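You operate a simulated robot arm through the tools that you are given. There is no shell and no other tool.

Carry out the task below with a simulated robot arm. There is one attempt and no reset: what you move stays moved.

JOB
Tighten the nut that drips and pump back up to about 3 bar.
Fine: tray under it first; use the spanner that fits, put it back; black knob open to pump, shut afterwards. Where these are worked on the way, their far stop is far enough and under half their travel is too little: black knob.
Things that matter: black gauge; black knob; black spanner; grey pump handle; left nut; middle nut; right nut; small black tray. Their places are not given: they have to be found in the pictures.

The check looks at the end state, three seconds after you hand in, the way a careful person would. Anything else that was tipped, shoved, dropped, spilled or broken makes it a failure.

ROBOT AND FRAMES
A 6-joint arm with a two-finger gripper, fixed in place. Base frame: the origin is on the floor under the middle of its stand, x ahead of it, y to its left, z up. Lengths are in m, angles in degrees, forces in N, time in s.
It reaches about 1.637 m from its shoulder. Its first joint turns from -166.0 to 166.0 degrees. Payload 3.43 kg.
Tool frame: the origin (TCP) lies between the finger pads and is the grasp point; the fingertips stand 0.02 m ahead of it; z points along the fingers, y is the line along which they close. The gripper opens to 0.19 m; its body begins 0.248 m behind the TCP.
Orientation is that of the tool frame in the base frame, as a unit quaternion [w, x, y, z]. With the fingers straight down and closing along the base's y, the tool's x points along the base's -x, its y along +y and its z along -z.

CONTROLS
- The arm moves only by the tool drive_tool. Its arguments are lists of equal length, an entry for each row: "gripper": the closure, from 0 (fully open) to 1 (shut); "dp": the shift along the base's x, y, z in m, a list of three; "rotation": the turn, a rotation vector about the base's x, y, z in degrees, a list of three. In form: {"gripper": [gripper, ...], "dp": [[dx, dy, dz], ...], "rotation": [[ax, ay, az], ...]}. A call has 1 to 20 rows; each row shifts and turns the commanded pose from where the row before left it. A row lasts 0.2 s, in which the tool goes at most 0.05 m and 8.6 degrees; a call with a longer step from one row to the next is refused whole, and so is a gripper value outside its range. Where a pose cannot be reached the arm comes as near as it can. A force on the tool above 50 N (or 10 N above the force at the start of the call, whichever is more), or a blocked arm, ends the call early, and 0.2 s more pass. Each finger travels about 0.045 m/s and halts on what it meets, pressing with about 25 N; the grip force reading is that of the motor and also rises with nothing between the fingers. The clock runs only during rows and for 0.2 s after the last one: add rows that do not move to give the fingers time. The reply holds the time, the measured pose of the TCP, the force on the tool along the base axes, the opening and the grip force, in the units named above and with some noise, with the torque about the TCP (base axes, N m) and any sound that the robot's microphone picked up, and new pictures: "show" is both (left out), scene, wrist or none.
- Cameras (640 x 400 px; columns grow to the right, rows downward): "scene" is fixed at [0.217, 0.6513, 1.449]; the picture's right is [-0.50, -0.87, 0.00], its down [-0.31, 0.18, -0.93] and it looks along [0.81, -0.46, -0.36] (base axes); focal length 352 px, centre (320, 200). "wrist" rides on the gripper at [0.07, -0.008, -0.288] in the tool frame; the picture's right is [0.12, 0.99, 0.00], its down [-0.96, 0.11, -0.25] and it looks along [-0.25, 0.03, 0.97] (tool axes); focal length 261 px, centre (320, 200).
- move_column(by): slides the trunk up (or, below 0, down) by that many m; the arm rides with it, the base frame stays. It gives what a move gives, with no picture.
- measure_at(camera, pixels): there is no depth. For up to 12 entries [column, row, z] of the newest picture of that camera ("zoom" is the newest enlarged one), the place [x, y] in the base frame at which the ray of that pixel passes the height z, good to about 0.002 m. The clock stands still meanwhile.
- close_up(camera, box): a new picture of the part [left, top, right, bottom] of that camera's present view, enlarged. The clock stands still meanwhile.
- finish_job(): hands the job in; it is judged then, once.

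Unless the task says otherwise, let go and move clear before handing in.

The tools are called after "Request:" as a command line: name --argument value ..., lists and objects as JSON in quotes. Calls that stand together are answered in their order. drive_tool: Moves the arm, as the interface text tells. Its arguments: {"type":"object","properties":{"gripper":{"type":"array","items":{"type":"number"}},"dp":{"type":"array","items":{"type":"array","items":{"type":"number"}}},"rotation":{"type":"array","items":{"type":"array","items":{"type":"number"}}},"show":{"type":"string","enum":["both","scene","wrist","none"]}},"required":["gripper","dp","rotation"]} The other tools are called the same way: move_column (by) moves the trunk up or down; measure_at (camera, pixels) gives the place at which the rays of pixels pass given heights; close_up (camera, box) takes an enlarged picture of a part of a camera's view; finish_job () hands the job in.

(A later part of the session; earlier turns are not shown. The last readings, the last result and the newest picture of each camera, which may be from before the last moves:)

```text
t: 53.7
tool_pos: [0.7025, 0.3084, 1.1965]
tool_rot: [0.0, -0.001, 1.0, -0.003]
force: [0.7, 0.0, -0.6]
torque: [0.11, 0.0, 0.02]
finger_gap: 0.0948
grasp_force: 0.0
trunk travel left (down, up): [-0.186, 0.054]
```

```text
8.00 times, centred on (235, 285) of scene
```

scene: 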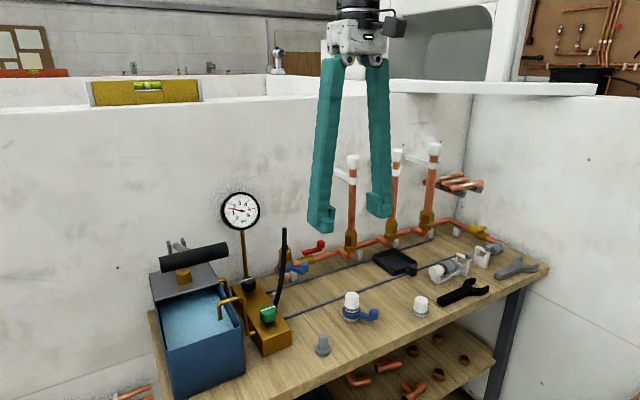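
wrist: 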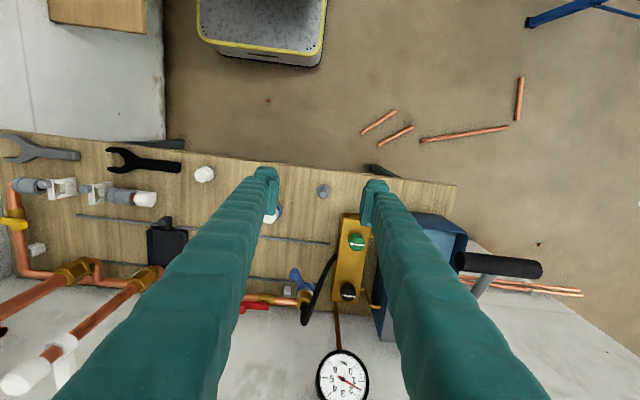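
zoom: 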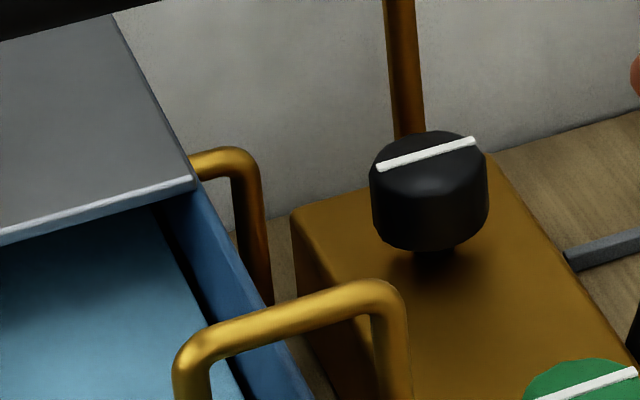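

Request:
measure_at --camera "wrist" --pixels '[[336, 255, 0.87], [336, 255, 0.9], [325, 272, 0.95], [325, 272, 1.0], [325, 272, 1.05], [316, 290, 1.0], [316, 290, 1.05], [312.5, 297.5, 1.0], [312.5, 297.5, 1.05], [308, 312, 1.0], [308, 312, 0.95]]'

Request:
measure_at --camera "scene" --pixels '[[279, 303, 0.86], [279, 303, 0.9], [281, 280, 0.92], [281, 280, 0.96], [283, 255, 0.97], [283, 255, 1.0], [283, 255, 1.03], [284, 230, 1.02], [284, 230, 1.05]]'

```text
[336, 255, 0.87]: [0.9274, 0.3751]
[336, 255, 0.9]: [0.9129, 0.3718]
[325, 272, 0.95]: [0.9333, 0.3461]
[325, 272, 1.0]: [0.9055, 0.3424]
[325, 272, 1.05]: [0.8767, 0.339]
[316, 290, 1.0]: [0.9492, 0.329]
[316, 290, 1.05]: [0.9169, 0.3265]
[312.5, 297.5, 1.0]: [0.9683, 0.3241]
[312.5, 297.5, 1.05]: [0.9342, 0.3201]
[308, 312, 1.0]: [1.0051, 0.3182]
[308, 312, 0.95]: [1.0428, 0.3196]
```

```text
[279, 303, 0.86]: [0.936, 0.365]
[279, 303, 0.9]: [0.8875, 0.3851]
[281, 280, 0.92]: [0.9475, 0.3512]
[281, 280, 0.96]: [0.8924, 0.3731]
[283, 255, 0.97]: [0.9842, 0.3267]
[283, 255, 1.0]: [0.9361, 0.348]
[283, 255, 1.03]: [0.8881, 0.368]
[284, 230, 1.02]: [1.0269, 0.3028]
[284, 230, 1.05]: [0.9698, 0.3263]
```

Request:
measure_at --camera "wrist" --pixels '[[460, 262, 1.0], [460, 262, 1.05], [460, 262, 1.1], [540, 268, 1.0], [540, 268, 1.05], [540, 268, 1.1]]'

Request:
measure_at --camera "scene" --pixels '[[227.1, 249.25, 1.0], [227.1, 249.25, 1.05], [227.1, 249.25, 1.1], [160.6, 265, 1.0], [160.6, 265, 1.05], [160.6, 265, 1.1], [190, 247, 0.95], [190, 247, 1.0], [190, 283, 0.95], [179, 243, 1.0]]'

Request:
close_up --camera "wrist" --box '[380, 180, 580, 340]'

```text
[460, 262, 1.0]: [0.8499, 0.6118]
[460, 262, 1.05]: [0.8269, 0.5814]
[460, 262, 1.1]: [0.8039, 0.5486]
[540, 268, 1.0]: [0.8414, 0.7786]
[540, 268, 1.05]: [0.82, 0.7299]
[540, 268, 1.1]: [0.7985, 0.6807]
```

```text
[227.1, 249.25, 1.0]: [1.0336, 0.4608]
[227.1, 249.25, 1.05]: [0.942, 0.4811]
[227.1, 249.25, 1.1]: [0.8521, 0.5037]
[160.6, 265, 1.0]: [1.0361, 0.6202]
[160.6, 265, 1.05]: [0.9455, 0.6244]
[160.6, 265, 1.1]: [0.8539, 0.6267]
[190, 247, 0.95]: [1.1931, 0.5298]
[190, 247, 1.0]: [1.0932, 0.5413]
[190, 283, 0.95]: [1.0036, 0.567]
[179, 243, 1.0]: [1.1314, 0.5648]
```

```text
2.50 times, centred on (480, 260) of wrist
```

zoom: 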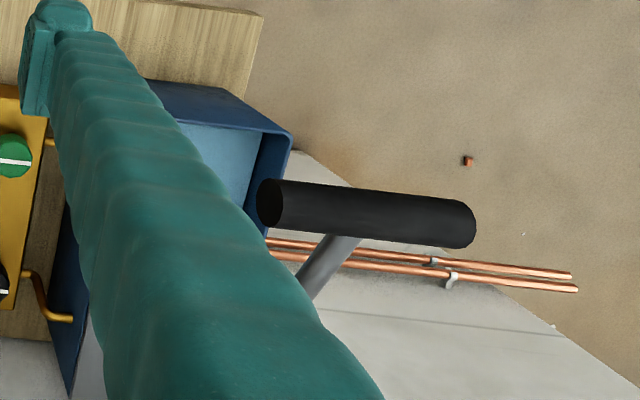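

The T-bar of the pump lever is at about x 0.78, y 0.52–0.63, z 1.14. The black knob at (1.0155, 0.417) has the gauge stem at (1.06, 0.395) and a brass pipe at about (1.045, 0.47) beside it. I'll approach above the knob with a slight tilt and a narrowed gap for a closer look.

Request:
drive_tool --gripper '[0.66, 0.66, 0.66, 0.66, 0.66, 0.66, 0.66, 0.66, 0.66]' --dp '[[0, 0.0136, 0], [0.03, 0.0136, 0], [0.033, 0.0136, -0.01], [0.034, 0.0136, -0.015], [0.034, 0.0136, -0.02], [0.034, 0.0136, -0.025], [0.034, 0.0136, -0.025], [0.034, 0.0136, -0.03], [0.034, 0, -0.026]]' --rotation '[[0, -3, 0], [0, -3, 0], [0, -3, 0], [0, -3, 0], [0, -3, 0], [0, 0, 0], [0, 0, 0], [0, 0, 0], [0, 0, 0]]'

Request:
close_up --camera "wrist" --box '[256, 140, 384, 280]'

Request:
close_up --camera "scene" --box '[210, 180, 310, 330]'

```text
t: 55.7
tool_pos: [0.968, 0.4153, 1.0468]
tool_rot: [0.13, -0.001, 0.991, -0.003]
force: [-0.1, -0.4, 1.6]
torque: [0.0, -0.1, 0.03]
finger_gap: 0.0645
grasp_force: 0.1
trunk travel left (down, up): [-0.186, 0.054]
```

scene: 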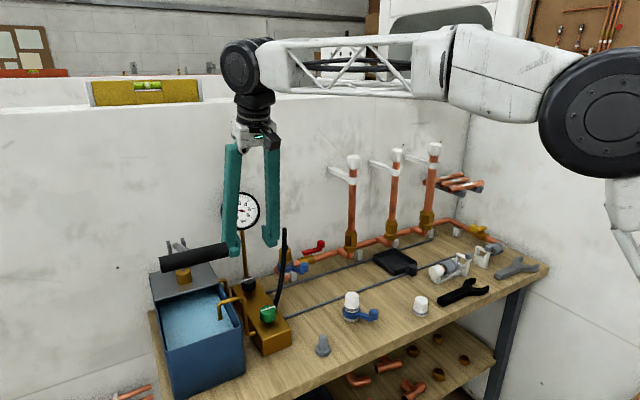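
wrist: 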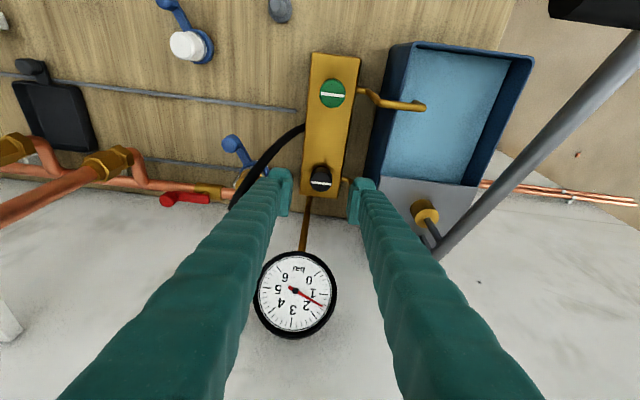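

```text
2.86 times, centred on (320, 210) of wrist
```

zoom: 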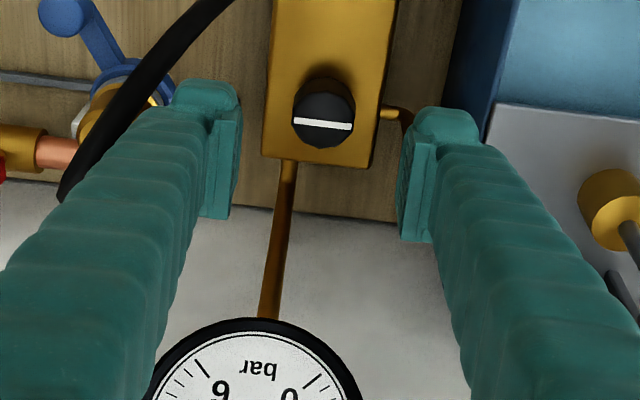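

```text
2.67 times, centred on (260, 255) of scene
```

zoom: 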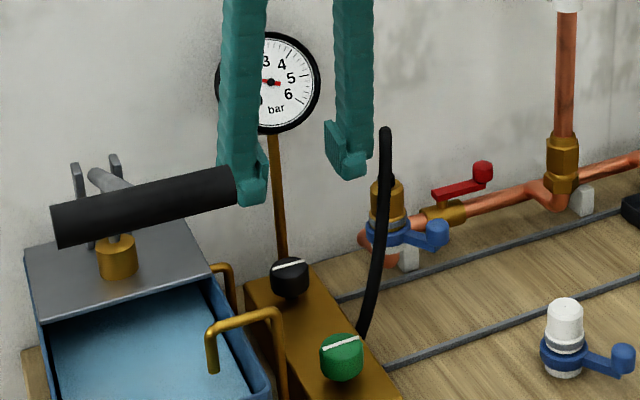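

Request:
measure_at --camera "wrist" --pixels '[[321.3, 181.3, 0.905], [321.3, 181.3, 0.9], [308.8, 196, 0.865], [307.5, 215, 0.95], [342.75, 179.2, 0.86], [342.75, 179.2, 0.88], [346, 180, 0.9], [310.5, 181, 0.9], [332.3, 181, 0.9]]'

Request:
close_up --camera "wrist" --box '[295, 155, 359, 205]'

```text
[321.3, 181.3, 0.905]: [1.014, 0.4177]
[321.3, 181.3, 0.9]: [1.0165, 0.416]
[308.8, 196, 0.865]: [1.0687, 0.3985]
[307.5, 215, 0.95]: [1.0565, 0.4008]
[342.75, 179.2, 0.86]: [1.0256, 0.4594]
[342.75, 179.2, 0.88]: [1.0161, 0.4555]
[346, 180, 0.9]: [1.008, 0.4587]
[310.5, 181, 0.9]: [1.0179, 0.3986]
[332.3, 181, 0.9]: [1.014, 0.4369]
```

```text
8.00 times, centred on (327, 180) of wrist
```

zoom: 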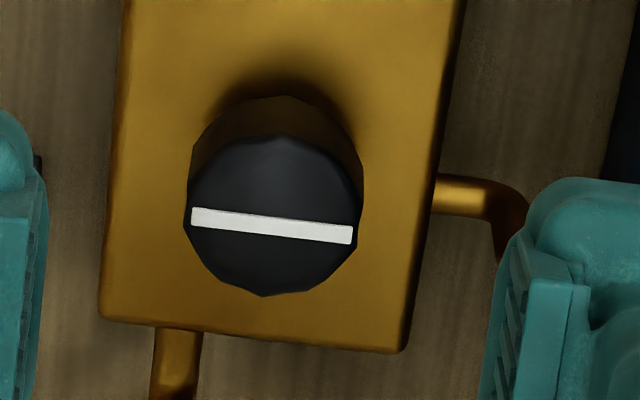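

The knob is about 0.038 m across. I'll turn the hand so that the fingers avoid the stem, dial and pipe (finger axis about 65°, leaning towards −x) and check the view before descending.

Request:
drive_tool --gripper '[0.66, 0.66, 0.66, 0.66, 0.66]' --dp '[[0.003, 0.0045, 0], [0.003, 0.0045, 0], [0.003, 0.0045, 0], [0.002, 0.0045, 0], [0, 0, 0]]' --rotation '[[0, 0, -6.25], [0, 0, -6.25], [0, 0, -6.25], [0, 0, -6.25], [0, 0, 0]]' --show "wrist"

Request:
close_up --camera "wrist" --box '[256, 140, 384, 240]'

```text
t: 56.9
tool_pos: [0.9796, 0.4334, 1.045]
tool_rot: [0.127, 0.215, 0.968, -0.03]
force: [0.8, -0.4, -0.2]
torque: [0.0, 0.0, -0.01]
finger_gap: 0.0646
grasp_force: 0.1
trunk travel left (down, up): [-0.186, 0.054]
```

wrist: 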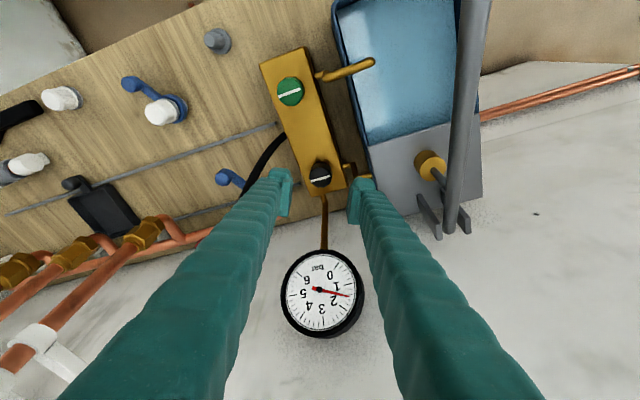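

```text
4.00 times, centred on (320, 190) of wrist
```

zoom: 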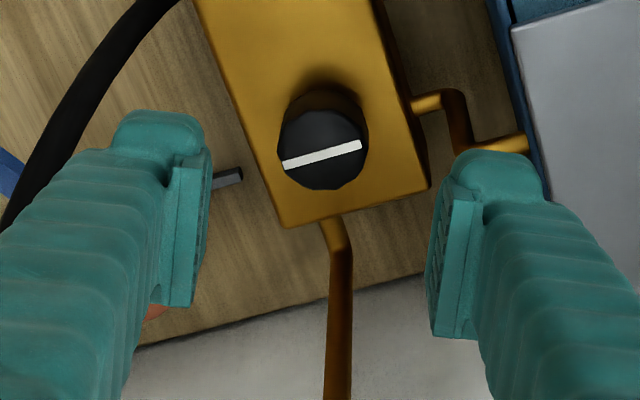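

Request:
measure_at --camera "wrist" --pixels '[[320.5, 180.5, 0.905], [320.5, 180.5, 0.9], [352, 176, 0.905], [352, 176, 0.87], [324, 205, 0.9], [326, 225, 0.95]]'

```text
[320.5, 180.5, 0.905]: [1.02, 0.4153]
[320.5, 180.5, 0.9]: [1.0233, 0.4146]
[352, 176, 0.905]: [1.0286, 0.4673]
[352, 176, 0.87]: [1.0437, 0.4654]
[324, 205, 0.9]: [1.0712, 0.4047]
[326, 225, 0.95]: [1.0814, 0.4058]
```

The knob centre refines to (1.0175, 0.4165) with its top at about 0.9025. I'll descend along the tool axis most of the way and check clearances.

Request:
drive_tool --gripper '[0.66, 0.66, 0.66, 0.66, 0.66]' --dp '[[0.0073, -0.0034, -0.0296], [0.0073, -0.0034, -0.0296], [0.0073, -0.0034, -0.0296], [0.0073, -0.0034, -0.0266], [0, 0, 0]]' --rotation '[[0, 0, 0], [0, 0, 0], [0, 0, 0], [0, 0, 0], [0, 0, 0]]'

Request:
close_up --camera "wrist" --box '[256, 140, 384, 240]'

Request:
close_up --camera "scene" --box '[200, 220, 300, 310]'

```text
t: 58.1
tool_pos: [1.0096, 0.4206, 0.9279]
tool_rot: [0.127, 0.214, 0.968, -0.031]
force: [0.4, 0.1, 0.0]
torque: [0.01, 0.02, 0.03]
finger_gap: 0.0646
grasp_force: 0.1
trunk travel left (down, up): [-0.186, 0.054]
```

scene: 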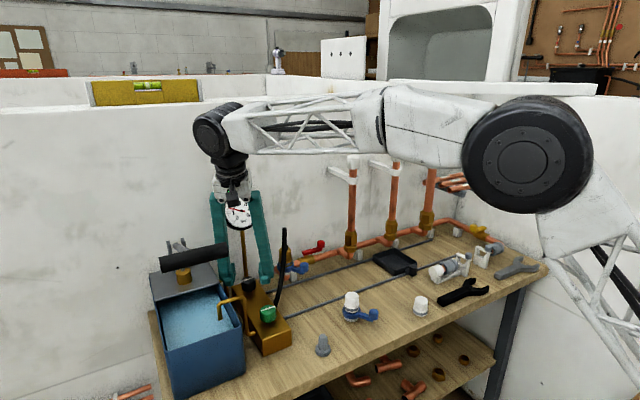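
wrist: 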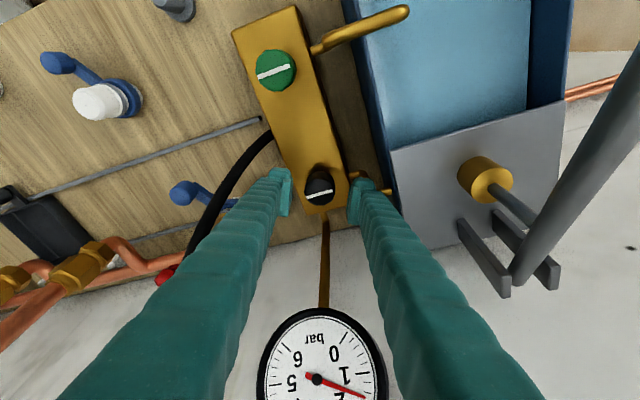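

```text
4.00 times, centred on (320, 190) of wrist
```

zoom: 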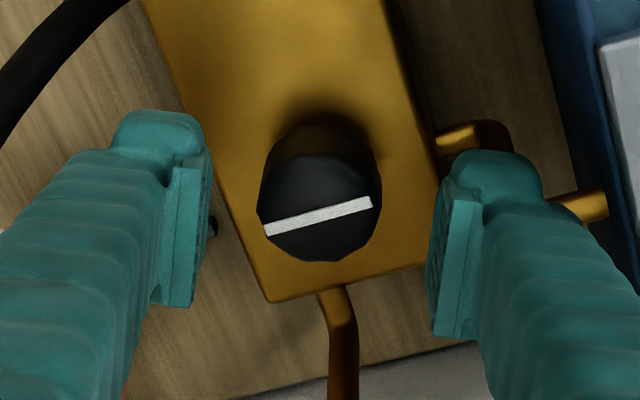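

```text
4.44 times, centred on (250, 265) of scene
```

zoom: 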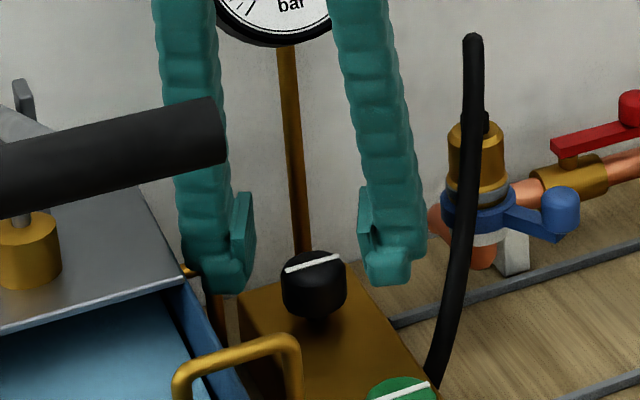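

The right finger would come down onto the brass pipe beside the knob. I'll rise slightly, turn to a finger axis of about 45° and narrow the gap so both fingers clear the pipe and the stem.

Request:
drive_tool --gripper '[0.74, 0.74, 0.74, 0.74, 0.74]' --dp '[[-0.001, 0.002, 0.018], [-0.0007, 0.0015, 0], [-0.0006, 0.0016, 0], [0, 0, 0], [0, 0, 0]]' --rotation '[[0, 0, -6.7], [0, 0, -6.7], [0, 0, -6.7], [0, 0, 0], [0, 0, 0]]' --show "wrist"

Request:
close_up --camera "wrist" --box '[256, 140, 384, 240]'

Request:
close_up --camera "scene" --box '[200, 190, 300, 310]'

```text
t: 59.3
tool_pos: [1.0073, 0.4254, 0.948]
tool_rot: [0.12, 0.381, 0.915, -0.052]
force: [0.1, 0.9, 0.4]
torque: [-0.04, 0.0, 0.02]
finger_gap: 0.0495
grasp_force: 0.0
trunk travel left (down, up): [-0.186, 0.054]
```

wrist: 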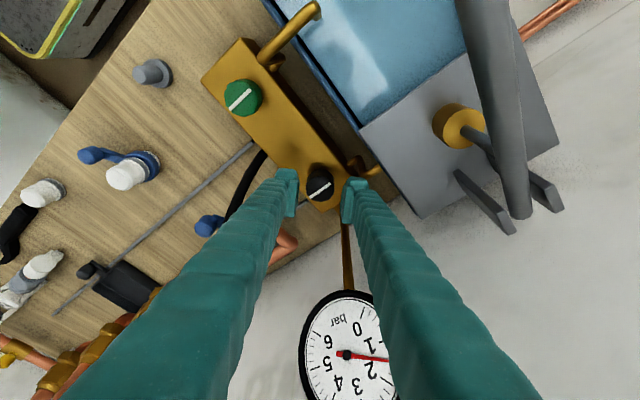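

```text
4.00 times, centred on (320, 190) of wrist
```

zoom: 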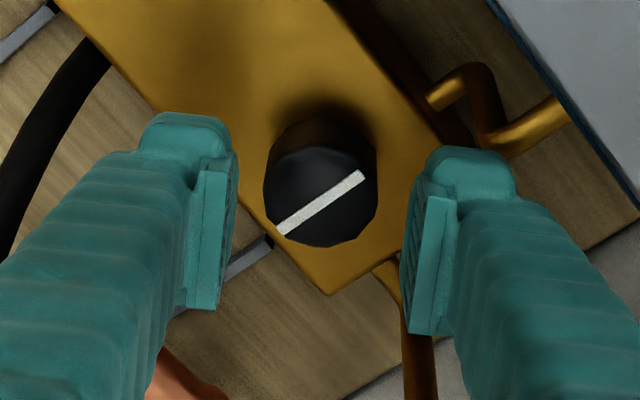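

```text
3.33 times, centred on (250, 250) of scene
```

zoom: 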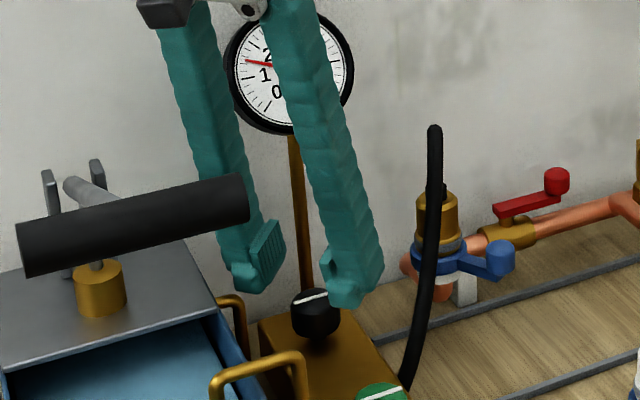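

Request:
measure_at --camera "wrist" --pixels '[[320, 187.5, 0.902], [365, 173.75, 0.915], [362.5, 160, 0.87], [341, 217, 0.87], [346, 235, 0.93]]'

```text
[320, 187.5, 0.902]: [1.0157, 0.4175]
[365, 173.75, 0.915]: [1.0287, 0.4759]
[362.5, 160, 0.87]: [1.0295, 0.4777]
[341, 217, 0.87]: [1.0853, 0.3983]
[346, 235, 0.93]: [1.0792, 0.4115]
```

The knob is centred on the tool axis, and the pipe at (1.029, 0.4765) clears the finger by about 1 cm. I'll descend 5 cm onto the knob.

Request:
drive_tool --gripper '[0.74, 0.74, 0.74, 0.74]' --dp '[[0.0035, -0.0035, -0.018], [0.0035, -0.0035, -0.018], [0.0025, -0.0025, -0.0135], [0, 0, 0]]' --rotation '[[0, 0, 0], [0, 0, 0], [0, 0, 0], [0, 0, 0]]' --show "wrist"

Request:
close_up --camera "wrist" --box '[256, 140, 384, 240]'

Request:
close_up --camera "scene" --box '[200, 220, 300, 310]'

```text
t: 60.3
tool_pos: [1.0172, 0.415, 0.8994]
tool_rot: [0.12, 0.38, 0.916, -0.052]
force: [-0.3, 0.5, 0.6]
torque: [0.02, -0.02, 0.03]
finger_gap: 0.0493
grasp_force: 0.0
trunk travel left (down, up): [-0.186, 0.054]
```

wrist: 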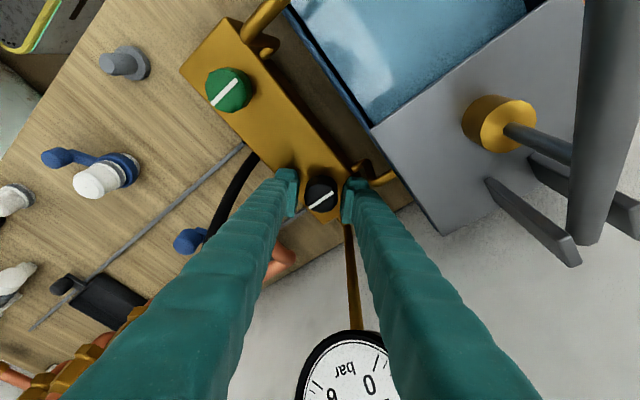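

```text
4.00 times, centred on (320, 190) of wrist
```

zoom: 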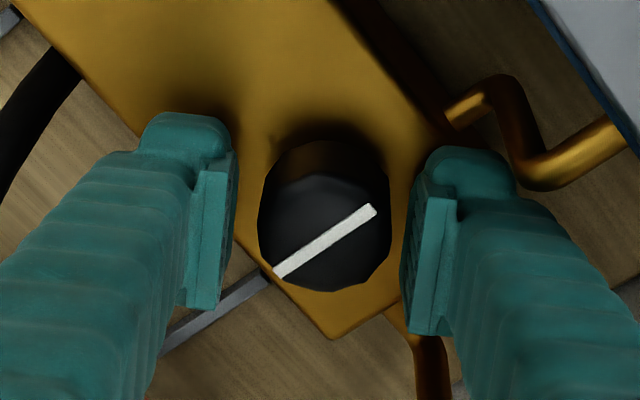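

```text
4.44 times, centred on (250, 265) of scene
```

zoom: 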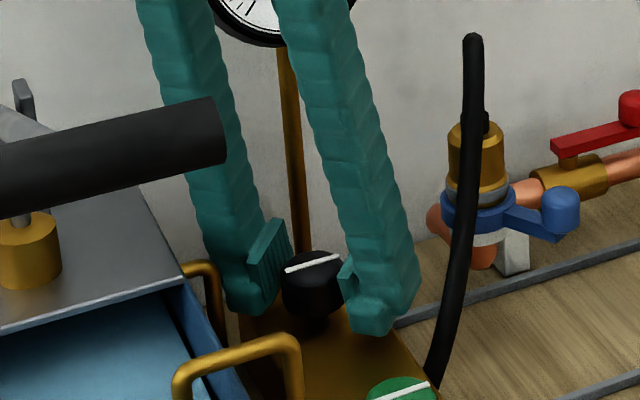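

The knob sits between the pads with a 1.7 mm offset. I'll centre and close on it.

Request:
drive_tool --gripper '[0.76, 0.9, 1, 1, 1, 1]' --dp '[[0.0011, 0.0011, 0], [0, 0, 0], [0, 0, 0], [0, 0, 0], [0, 0, 0], [0, 0, 0]]' --rotation '[[0, 0, 0], [0, 0, 0], [0, 0, 0], [0, 0, 0], [0, 0, 0], [0, 0, 0]]' --show "wrist"

Request:
close_up --camera "wrist" --box '[256, 140, 384, 240]'

```text
t: 61.7
tool_pos: [1.0172, 0.4151, 0.8984]
tool_rot: [0.119, 0.38, 0.916, -0.053]
force: [-13.9, -9.9, -6.5]
torque: [-0.07, 0.13, 0.09]
finger_gap: 0.0363
grasp_force: 45.3
trunk travel left (down, up): [-0.186, 0.054]
```

wrist: 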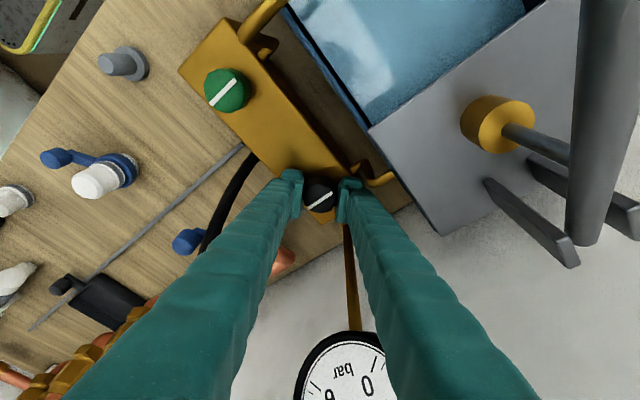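

```text
4.00 times, centred on (320, 190) of wrist
```

zoom: 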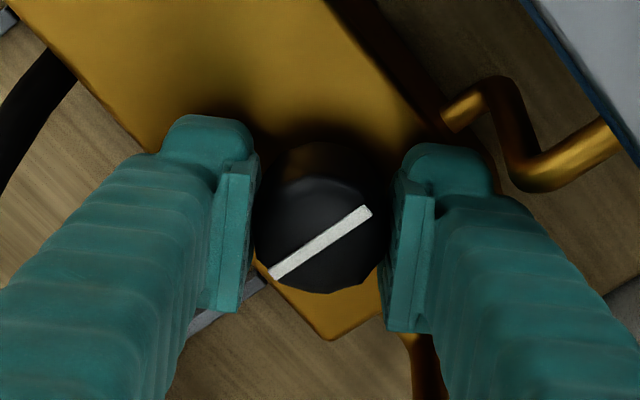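

I have the knob (gap 0.036). I'll relieve the small side load and try turning counter-clockwise (the usual opening direction) by a few degrees, watching the torque.

Request:
drive_tool --gripper '[1, 1, 1, 1, 1]' --dp '[[-0.0009, -0.0008, 0], [0, 0.0001, 0], [0, 0.0001, 0], [0, 0.0001, 0], [0, 0, 0]]' --rotation '[[0, 0, 0], [0, 0, 4], [0, 0, 4], [0, 0, 4], [0, 0, 0]]' --show "wrist"

Request:
close_up --camera "wrist" --box '[256, 140, 384, 240]'

Request:
close_up --camera "scene" --box '[220, 260, 280, 310]'

```text
t: 62.9
tool_pos: [1.0171, 0.4151, 0.8981]
tool_rot: [0.123, 0.282, 0.951, -0.04]
force: [-8.9, -2.1, -9.2]
torque: [0.1, 0.17, 0.04]
finger_gap: 0.0362
grasp_force: 44.9
trunk travel left (down, up): [-0.186, 0.054]
```

wrist: 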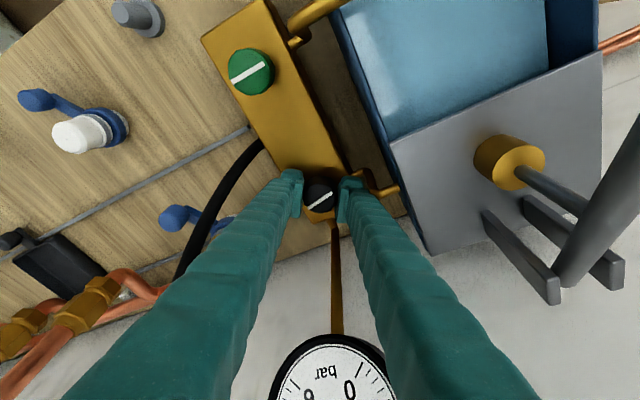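

```text
4.00 times, centred on (320, 190) of wrist
```

zoom: 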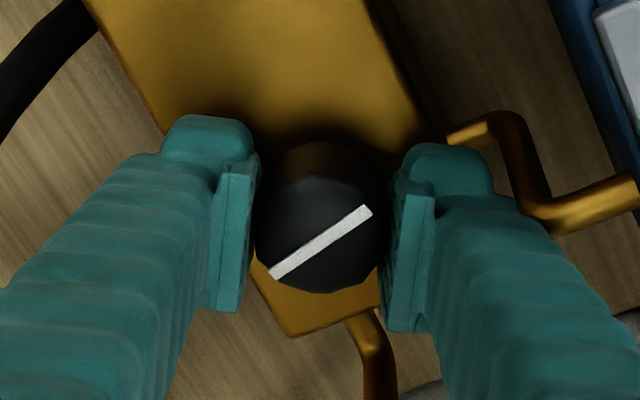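

```text
8.00 times, centred on (250, 285) of scene
```

zoom: 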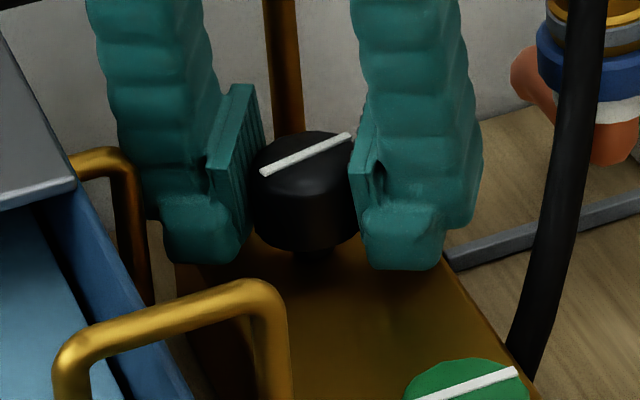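

The knob turned with the fingers (its line changed against the green one in the scene), at almost no torque. I'll continue counter-clockwise.

Request:
drive_tool --gripper '[1, 1, 1, 1, 1, 1, 1]' --dp '[[-0.0004, 0.0001, 0.0003], [0, 0.0001, 0], [0, 0.0001, 0], [0, 0.0001, 0], [0, 0.0001, 0], [0, 0.0001, 0], [0, 0, 0]]' --rotation '[[0, 0, 5], [0, 0, 5], [0, 0, 5], [0, 0, 5], [0, 0, 5], [0, 0, 5], [0, 0, 0]]' --show "wrist"

Request:
close_up --camera "wrist" --box '[256, 140, 384, 240]'

Request:
close_up --camera "scene" --box '[220, 260, 280, 310]'

```text
t: 64.5
tool_pos: [1.0185, 0.4171, 0.8985]
tool_rot: [0.131, 0.026, 0.991, -0.006]
force: [11.7, 15.2, -6.3]
torque: [0.15, -0.31, -0.07]
finger_gap: 0.0362
grasp_force: 44.9
trunk travel left (down, up): [-0.186, 0.054]
```

wrist: 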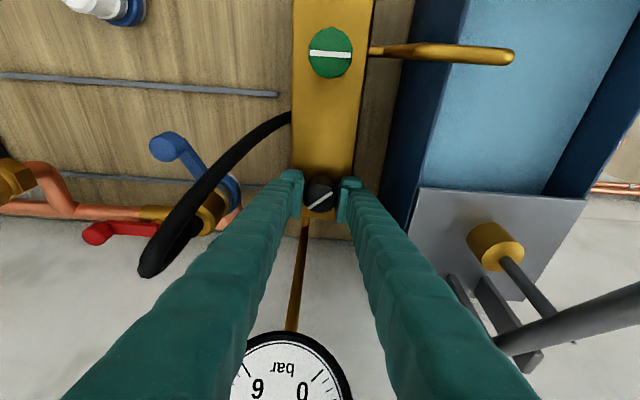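

```text
4.00 times, centred on (320, 190) of wrist
```

zoom: 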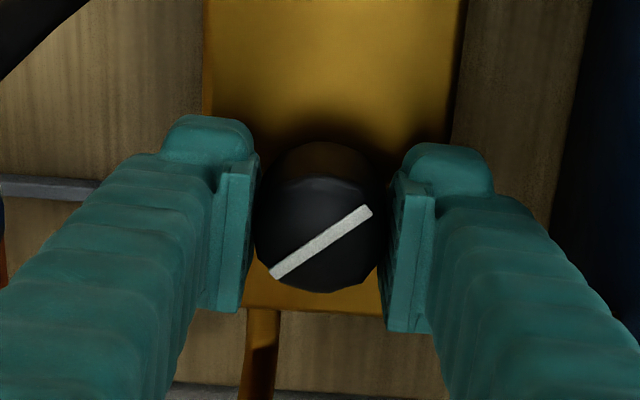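

```text
8.00 times, centred on (250, 285) of scene
```

zoom: 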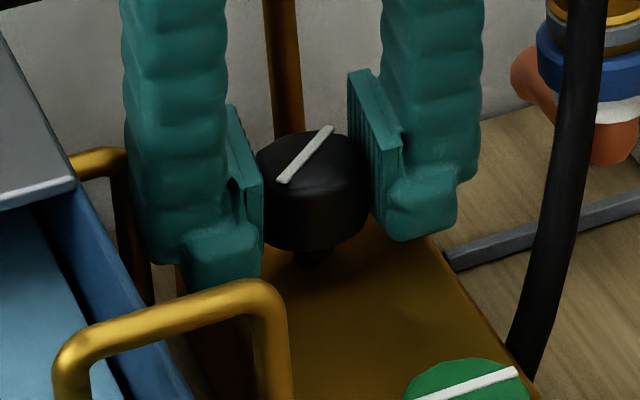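

The knob has turned about 42° and is still free. I'll correct for a small eccentric load and continue.

Request:
drive_tool --gripper '[1, 1, 1, 1, 1, 1, 1]' --dp '[[0.0004, 0.0005, 0], [0, 0.0001, 0], [0, 0.0001, 0], [0, 0.0001, 0], [0, 0.0001, 0], [0, 0.0001, 0], [0, 0, 0]]' --rotation '[[0, 0, 5], [0, 0, 5], [0, 0, 5], [0, 0, 5], [0, 0, 5], [0, 0, 5], [0, 0, 0]]' --show "wrist"

Request:
close_up --camera "wrist" --box '[256, 140, 384, 240]'

Request:
close_up --camera "scene" --box '[220, 260, 280, 310]'

```text
t: 66.1
tool_pos: [1.0178, 0.4193, 0.8989]
tool_rot: [0.127, -0.231, 0.964, 0.028]
force: [19.1, 25.1, 3.8]
torque: [0.34, -0.18, -0.03]
finger_gap: 0.0366
grasp_force: 44.9
trunk travel left (down, up): [-0.186, 0.054]
```

wrist: 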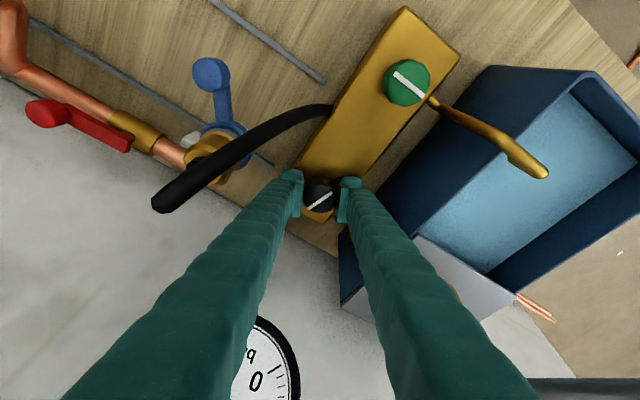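

```text
4.00 times, centred on (320, 190) of wrist
```

zoom: 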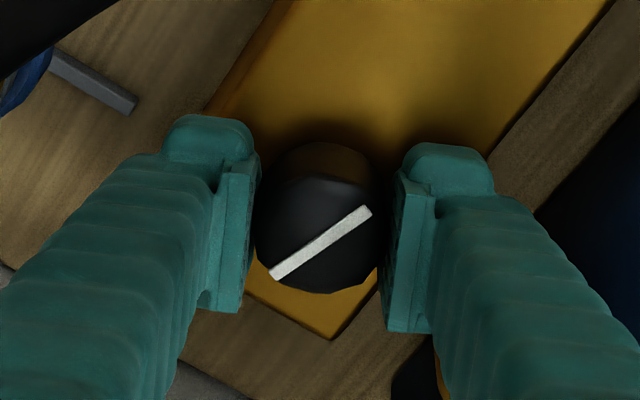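

```text
8.00 times, centred on (250, 285) of scene
```

zoom: 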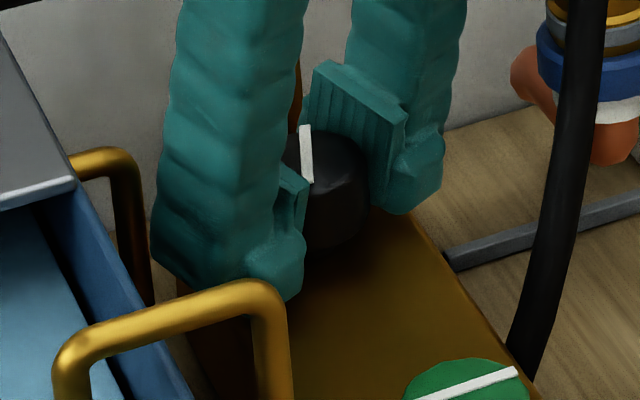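

The knob has turned about 72° and is still free. I'll relieve the eccentric load and turn 15° more.

Request:
drive_tool --gripper '[1, 1, 1, 1, 1]' --dp '[[0.0007, 0.0009, 0], [0, 0.0001, 0], [0, 0.0001, 0], [0, 0.0001, 0], [0, 0, 0]]' --rotation '[[0, 0, 0], [0, 0, 5], [0, 0, 5], [0, 0, 5], [0, 0, 0]]' --show "wrist"

Request:
close_up --camera "wrist" --box '[256, 140, 384, 240]'

Request:
close_up --camera "scene" --box '[220, 220, 300, 310]'

```text
t: 67.3
tool_pos: [1.0168, 0.4194, 0.8987]
tool_rot: [0.122, -0.356, 0.925, 0.044]
force: [-3.3, 19.3, 10.7]
torque: [0.05, 0.1, -0.05]
finger_gap: 0.0362
grasp_force: 45.3
trunk travel left (down, up): [-0.186, 0.054]
```

wrist: 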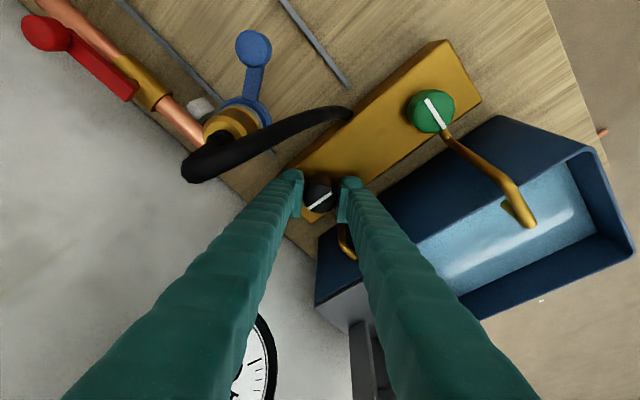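

```text
4.00 times, centred on (320, 190) of wrist
```

zoom: 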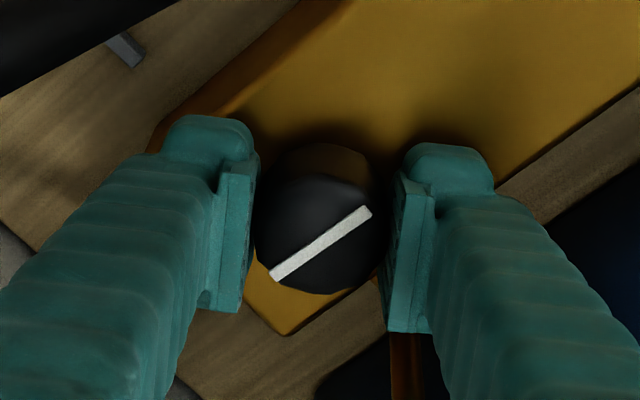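

```text
4.44 times, centred on (260, 265) of scene
```

zoom: 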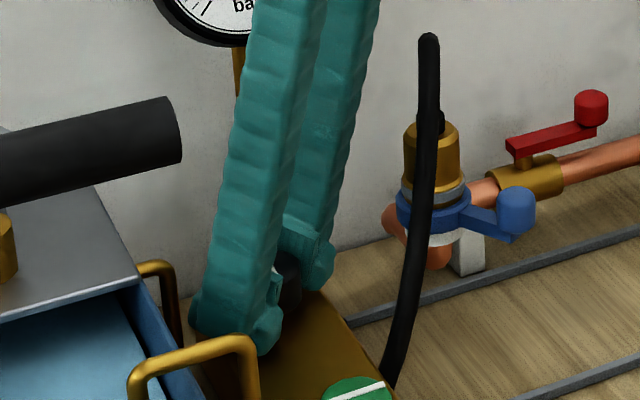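

After about 87° there's no stop yet, so I need to re-grip. From the side-load readings the knob axis is at (1.0145, 0.4179). I'll open, lift 6 cm along the tool axis, swing back 87°, and come down again.

Request:
drive_tool --gripper '[0.74, 0.74, 0.74, 0.74, 0.74, 0.74, 0.74]' --dp '[[0, 0, 0], [0, 0, 0], [0, 0, 0], [-0.0034, -0.0031, 0.0174], [-0.0034, -0.0031, 0.0174], [-0.0047, -0.0042, 0.0232], [0, 0, 0]]' --rotation '[[0, 0, 0], [0, 0, 0], [0, 0, 0], [0, 0, 0], [0, 0, 0], [0, 0, 0], [0, 0, 0]]' --show "wrist"

Request:
close_up --camera "wrist" --box '[256, 140, 384, 240]'

Request:
close_up --camera "scene" --box '[200, 180, 300, 310]'

```text
t: 68.9
tool_pos: [1.0073, 0.4082, 0.9581]
tool_rot: [0.123, -0.355, 0.926, 0.044]
force: [0.7, 0.0, -0.3]
torque: [0.01, -0.02, 0.05]
finger_gap: 0.0494
grasp_force: 0.1
trunk travel left (down, up): [-0.186, 0.054]
```

wrist: 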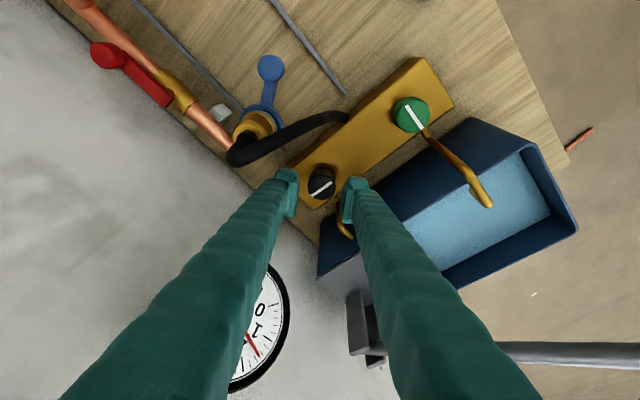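

```text
4.00 times, centred on (320, 190) of wrist
```

zoom: 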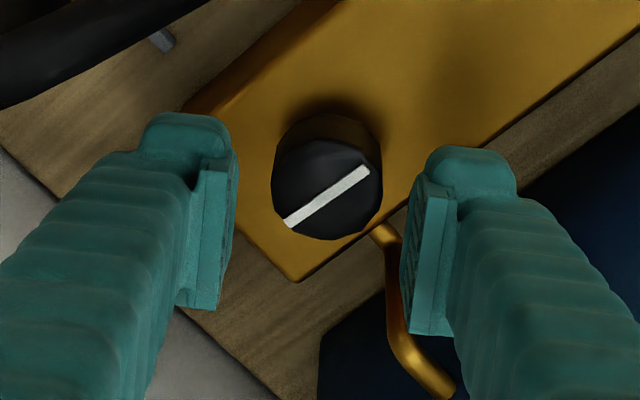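

```text
3.08 times, centred on (250, 245) of scene
```

zoom: 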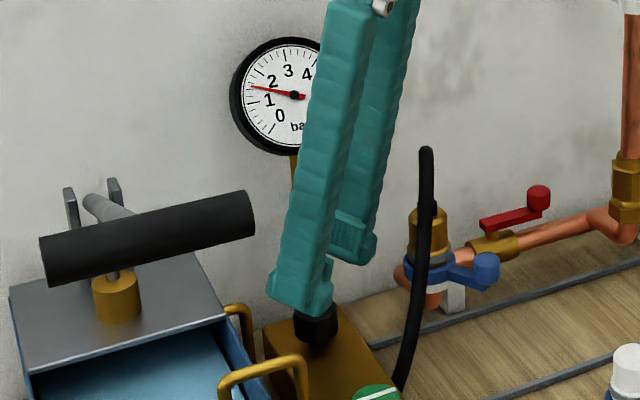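

The knob's line now lies along the block, and the tips are above all the pipes. I'll swing back 87° over the knob.

Request:
drive_tool --gripper '[0.74, 0.74, 0.74, 0.74, 0.74, 0.74, 0.74, 0.74, 0.74, 0.74, 0.74, 0.74]' --dp '[[-0.0014, 0.0015, 0], [-0.0014, 0.0019, 0], [-0.0014, 0.0019, 0], [-0.0014, 0.0019, 0], [-0.001, 0.0019, 0], [0, 0.0019, 0], [0, 0.0019, 0], [0.0007, 0.0019, 0], [0.0007, 0.0019, 0], [0.0007, 0.0019, 0], [0.0007, 0.0019, 0], [0, 0, 0]]' --rotation '[[0, 0, -7.9], [0, 0, -7.9], [0, 0, -7.9], [0, 0, -7.9], [0, 0, -7.9], [0, 0, -7.9], [0, 0, -7.9], [0, 0, -7.9], [0, 0, -7.9], [0, 0, -7.9], [0, 0, -7.9], [0, 0, 0]]' --show "wrist"

Request:
close_up --camera "wrist" --box '[256, 140, 384, 240]'

```text
t: 71.5
tool_pos: [1.0023, 0.4281, 0.9569]
tool_rot: [0.119, 0.381, 0.916, -0.053]
force: [0.2, -0.1, -0.5]
torque: [-0.01, 0.0, 0.0]
finger_gap: 0.0494
grasp_force: 0.0
trunk travel left (down, up): [-0.186, 0.054]
```

wrist: 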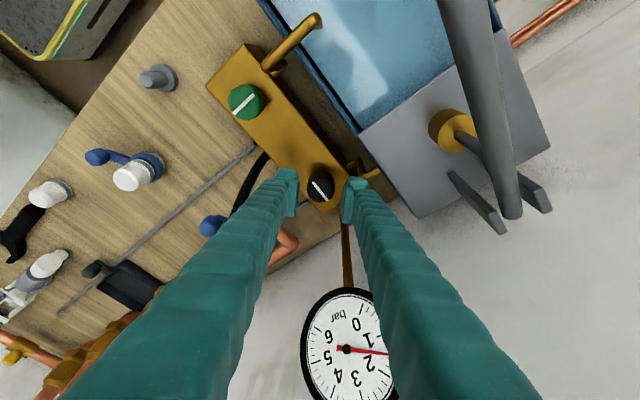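

```text
4.00 times, centred on (320, 190) of wrist
```

zoom: 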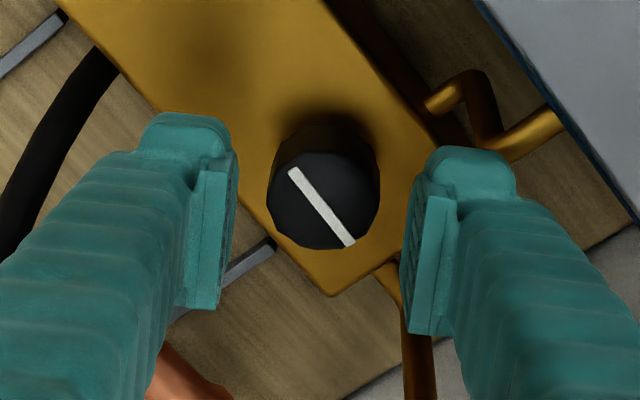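

The knob line now runs along the block. I'll descend and grip it again.

Request:
drive_tool --gripper '[0.74, 0.74, 0.74, 0.74, 0.85, 1, 1, 1, 1]' --dp '[[0.0037, -0.0031, -0.018], [0.0037, -0.0031, -0.018], [0.0048, -0.004, -0.0228], [0, 0, 0], [0, 0, 0], [0, 0, 0], [0, 0, 0], [0, 0, 0], [0, 0, 0]]' --rotation '[[0, 0, 0], [0, 0, 0], [0, 0, 0], [0, 0, 0], [0, 0, 0], [0, 0, 0], [0, 0, 0], [0, 0, 0], [0, 0, 0]]' --show "wrist"

Request:
close_up --camera "wrist" --box '[256, 140, 384, 240]'

```text
t: 73.5
tool_pos: [1.0143, 0.4182, 0.8977]
tool_rot: [0.12, 0.379, 0.916, -0.053]
force: [-0.6, 0.9, -2.7]
torque: [0.02, 0.0, 0.04]
finger_gap: 0.0362
grasp_force: 45.2
trunk travel left (down, up): [-0.186, 0.054]
```

wrist: 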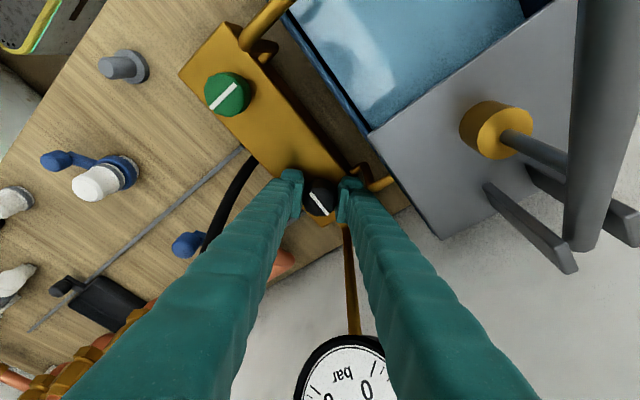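

```text
4.00 times, centred on (320, 190) of wrist
```

zoom: 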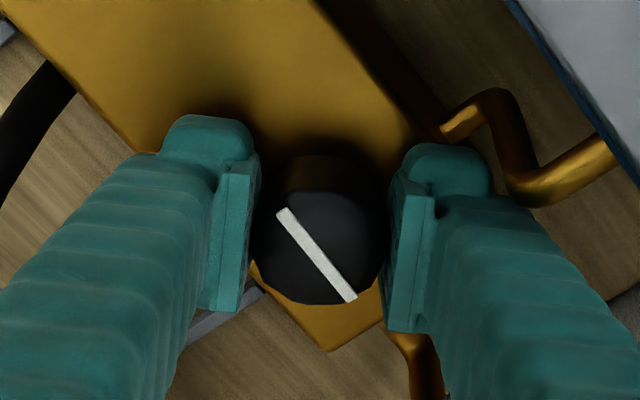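

It's gripped with no side load. I'll continue counter-clockwise about the knob axis in small steps to find the stop.

Request:
drive_tool --gripper '[1, 1, 1, 1, 1]' --dp '[[0, 0, 0], [0, 0, 0], [0, 0, 0], [0, 0, 0], [0, 0, 0]]' --rotation '[[0, 0, 3], [0, 0, 3], [0, 0, 3], [0, 0, 3], [0, 0, 0]]' --show "wrist"

Request:
close_up --camera "wrist" --box '[256, 140, 384, 240]'

```text
t: 74.7
tool_pos: [1.0159, 0.4177, 0.8978]
tool_rot: [0.125, 0.282, 0.95, -0.04]
force: [-7.4, -4.7, -5.3]
torque: [0.15, 0.27, -0.38]
finger_gap: 0.0365
grasp_force: 45.3
trunk travel left (down, up): [-0.186, 0.054]
```

wrist: 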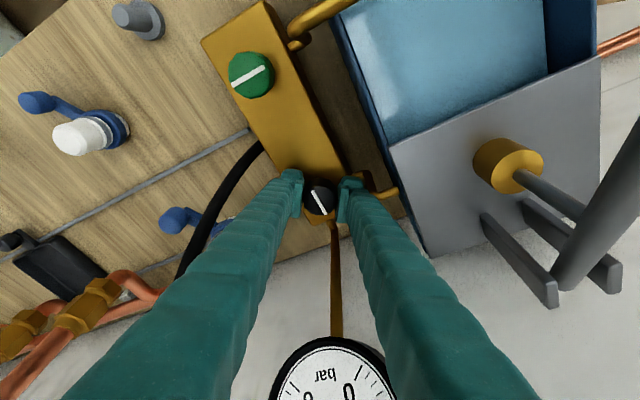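

```text
4.00 times, centred on (320, 190) of wrist
```

zoom: 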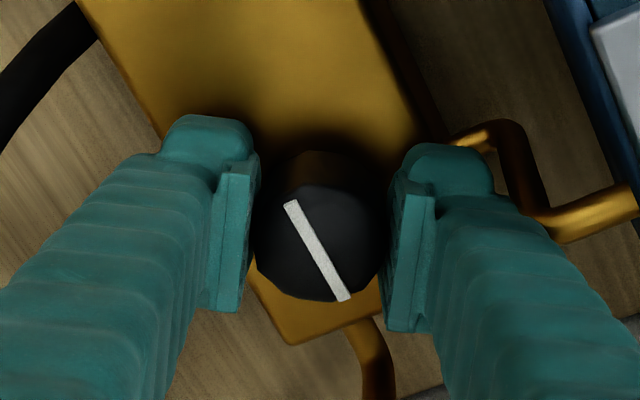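

The knob moved only about 5° more and then resisted (torque −0.38 N m, pads slipping), so its far stop is at about 90° and it's fully open. I'll release and lift off.

Request:
drive_tool --gripper '[0.74, 0.74, 0.74, 0.74, 0.74, 0.74, 0.74, 0.74]' --dp '[[0, 0, 0], [0, 0, 0], [0, 0, 0], [-0.004, 0.0025, 0.0174], [-0.004, 0.0025, 0.0174], [-0.005, 0.0035, 0.0232], [-0.01, 0.003, 0.035], [-0.01, 0.003, 0.035]]' --rotation '[[0, 0, 0], [0, 0, 0], [0, 0, 0], [0, 0, 0], [0, 0, 0], [0, 0, 0], [0, 0, 0], [0, 0, 0]]'

Request:
close_up --camera "wrist" --box '[256, 120, 416, 240]'

Request:
close_up --camera "scene" --box '[130, 180, 330, 330]'

```text
t: 76.5
tool_pos: [0.9845, 0.4315, 1.0258]
tool_rot: [0.125, 0.281, 0.951, -0.04]
force: [-0.1, -0.6, -1.2]
torque: [-0.05, 0.04, 0.01]
finger_gap: 0.0496
grasp_force: 0.1
trunk travel left (down, up): [-0.186, 0.054]
```

scene: 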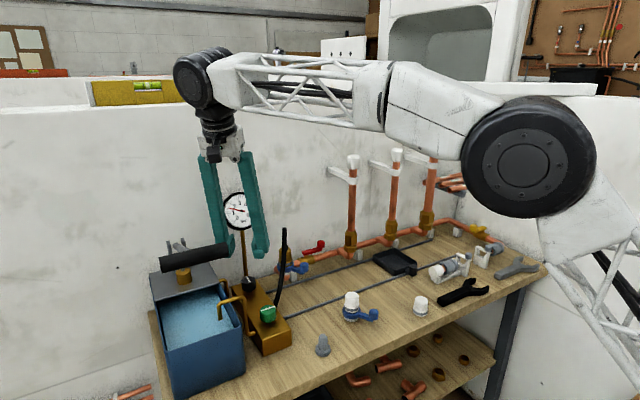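
wrist: 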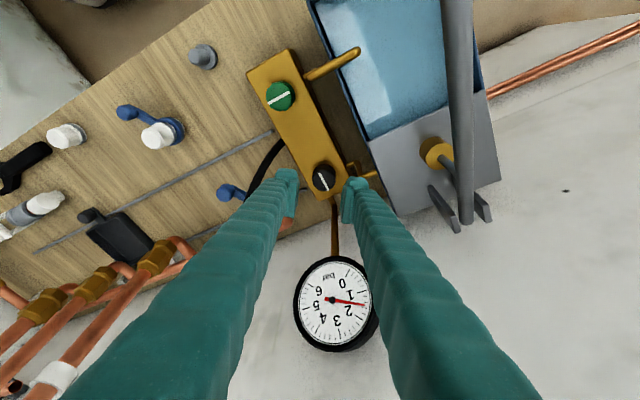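

```text
3.33 times, centred on (336, 180) of wrist
```

zoom: 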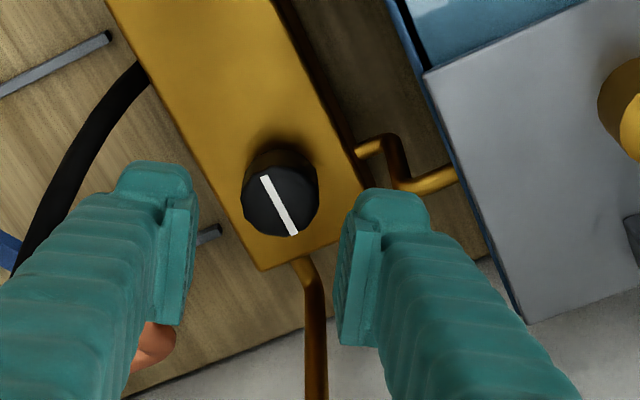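

```text
2.67 times, centred on (230, 255) of scene
```

zoom: 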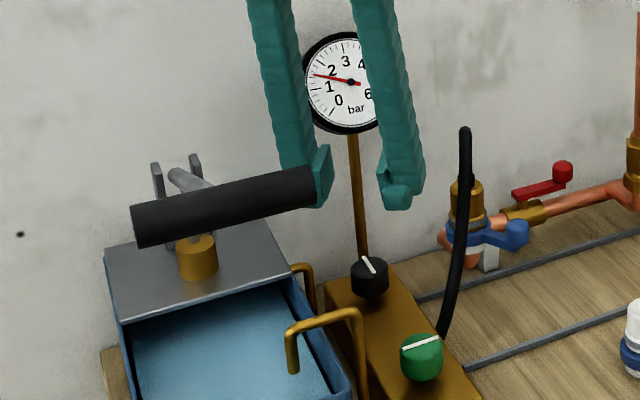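

The black knob's line now lies along the block (open), and the gauge reads about 1.5 bar. Next is the pump lever, so I'll triangulate its pivot and T-bar.

Request:
measure_at --camera "wrist" --pixels '[[466, 222, 0.95], [466, 222, 1.0], [466, 222, 1.05], [437, 152, 0.95], [437, 152, 1.0], [455, 100, 1.0], [455, 100, 1.1]]'

Request:
measure_at --camera "scene" --pixels '[[177.5, 247.5, 0.95], [177.5, 247.5, 1.0], [177.5, 247.5, 1.05], [184, 270, 0.95], [184, 270, 1.0], [227, 249, 1.13], [161, 265, 1.13]]'

Request:
close_up --camera "wrist" --box '[390, 100, 530, 240]'

```text
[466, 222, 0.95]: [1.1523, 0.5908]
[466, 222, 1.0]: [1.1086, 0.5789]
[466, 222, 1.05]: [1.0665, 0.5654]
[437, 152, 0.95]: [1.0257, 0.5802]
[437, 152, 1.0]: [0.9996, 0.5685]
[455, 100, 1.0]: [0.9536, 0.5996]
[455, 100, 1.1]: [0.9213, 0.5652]
```

```text
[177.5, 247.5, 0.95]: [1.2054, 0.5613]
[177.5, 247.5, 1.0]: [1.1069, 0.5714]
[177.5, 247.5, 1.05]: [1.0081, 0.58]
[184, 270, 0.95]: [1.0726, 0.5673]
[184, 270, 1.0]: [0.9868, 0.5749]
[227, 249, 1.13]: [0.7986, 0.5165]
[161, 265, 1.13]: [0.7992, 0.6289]
```

```text
2.86 times, centred on (460, 170) of wrist
```

zoom: 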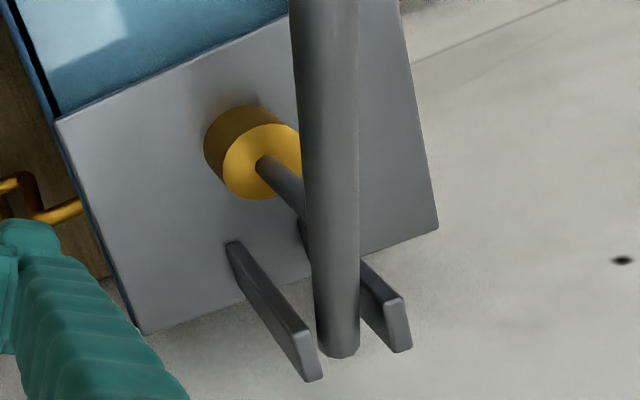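

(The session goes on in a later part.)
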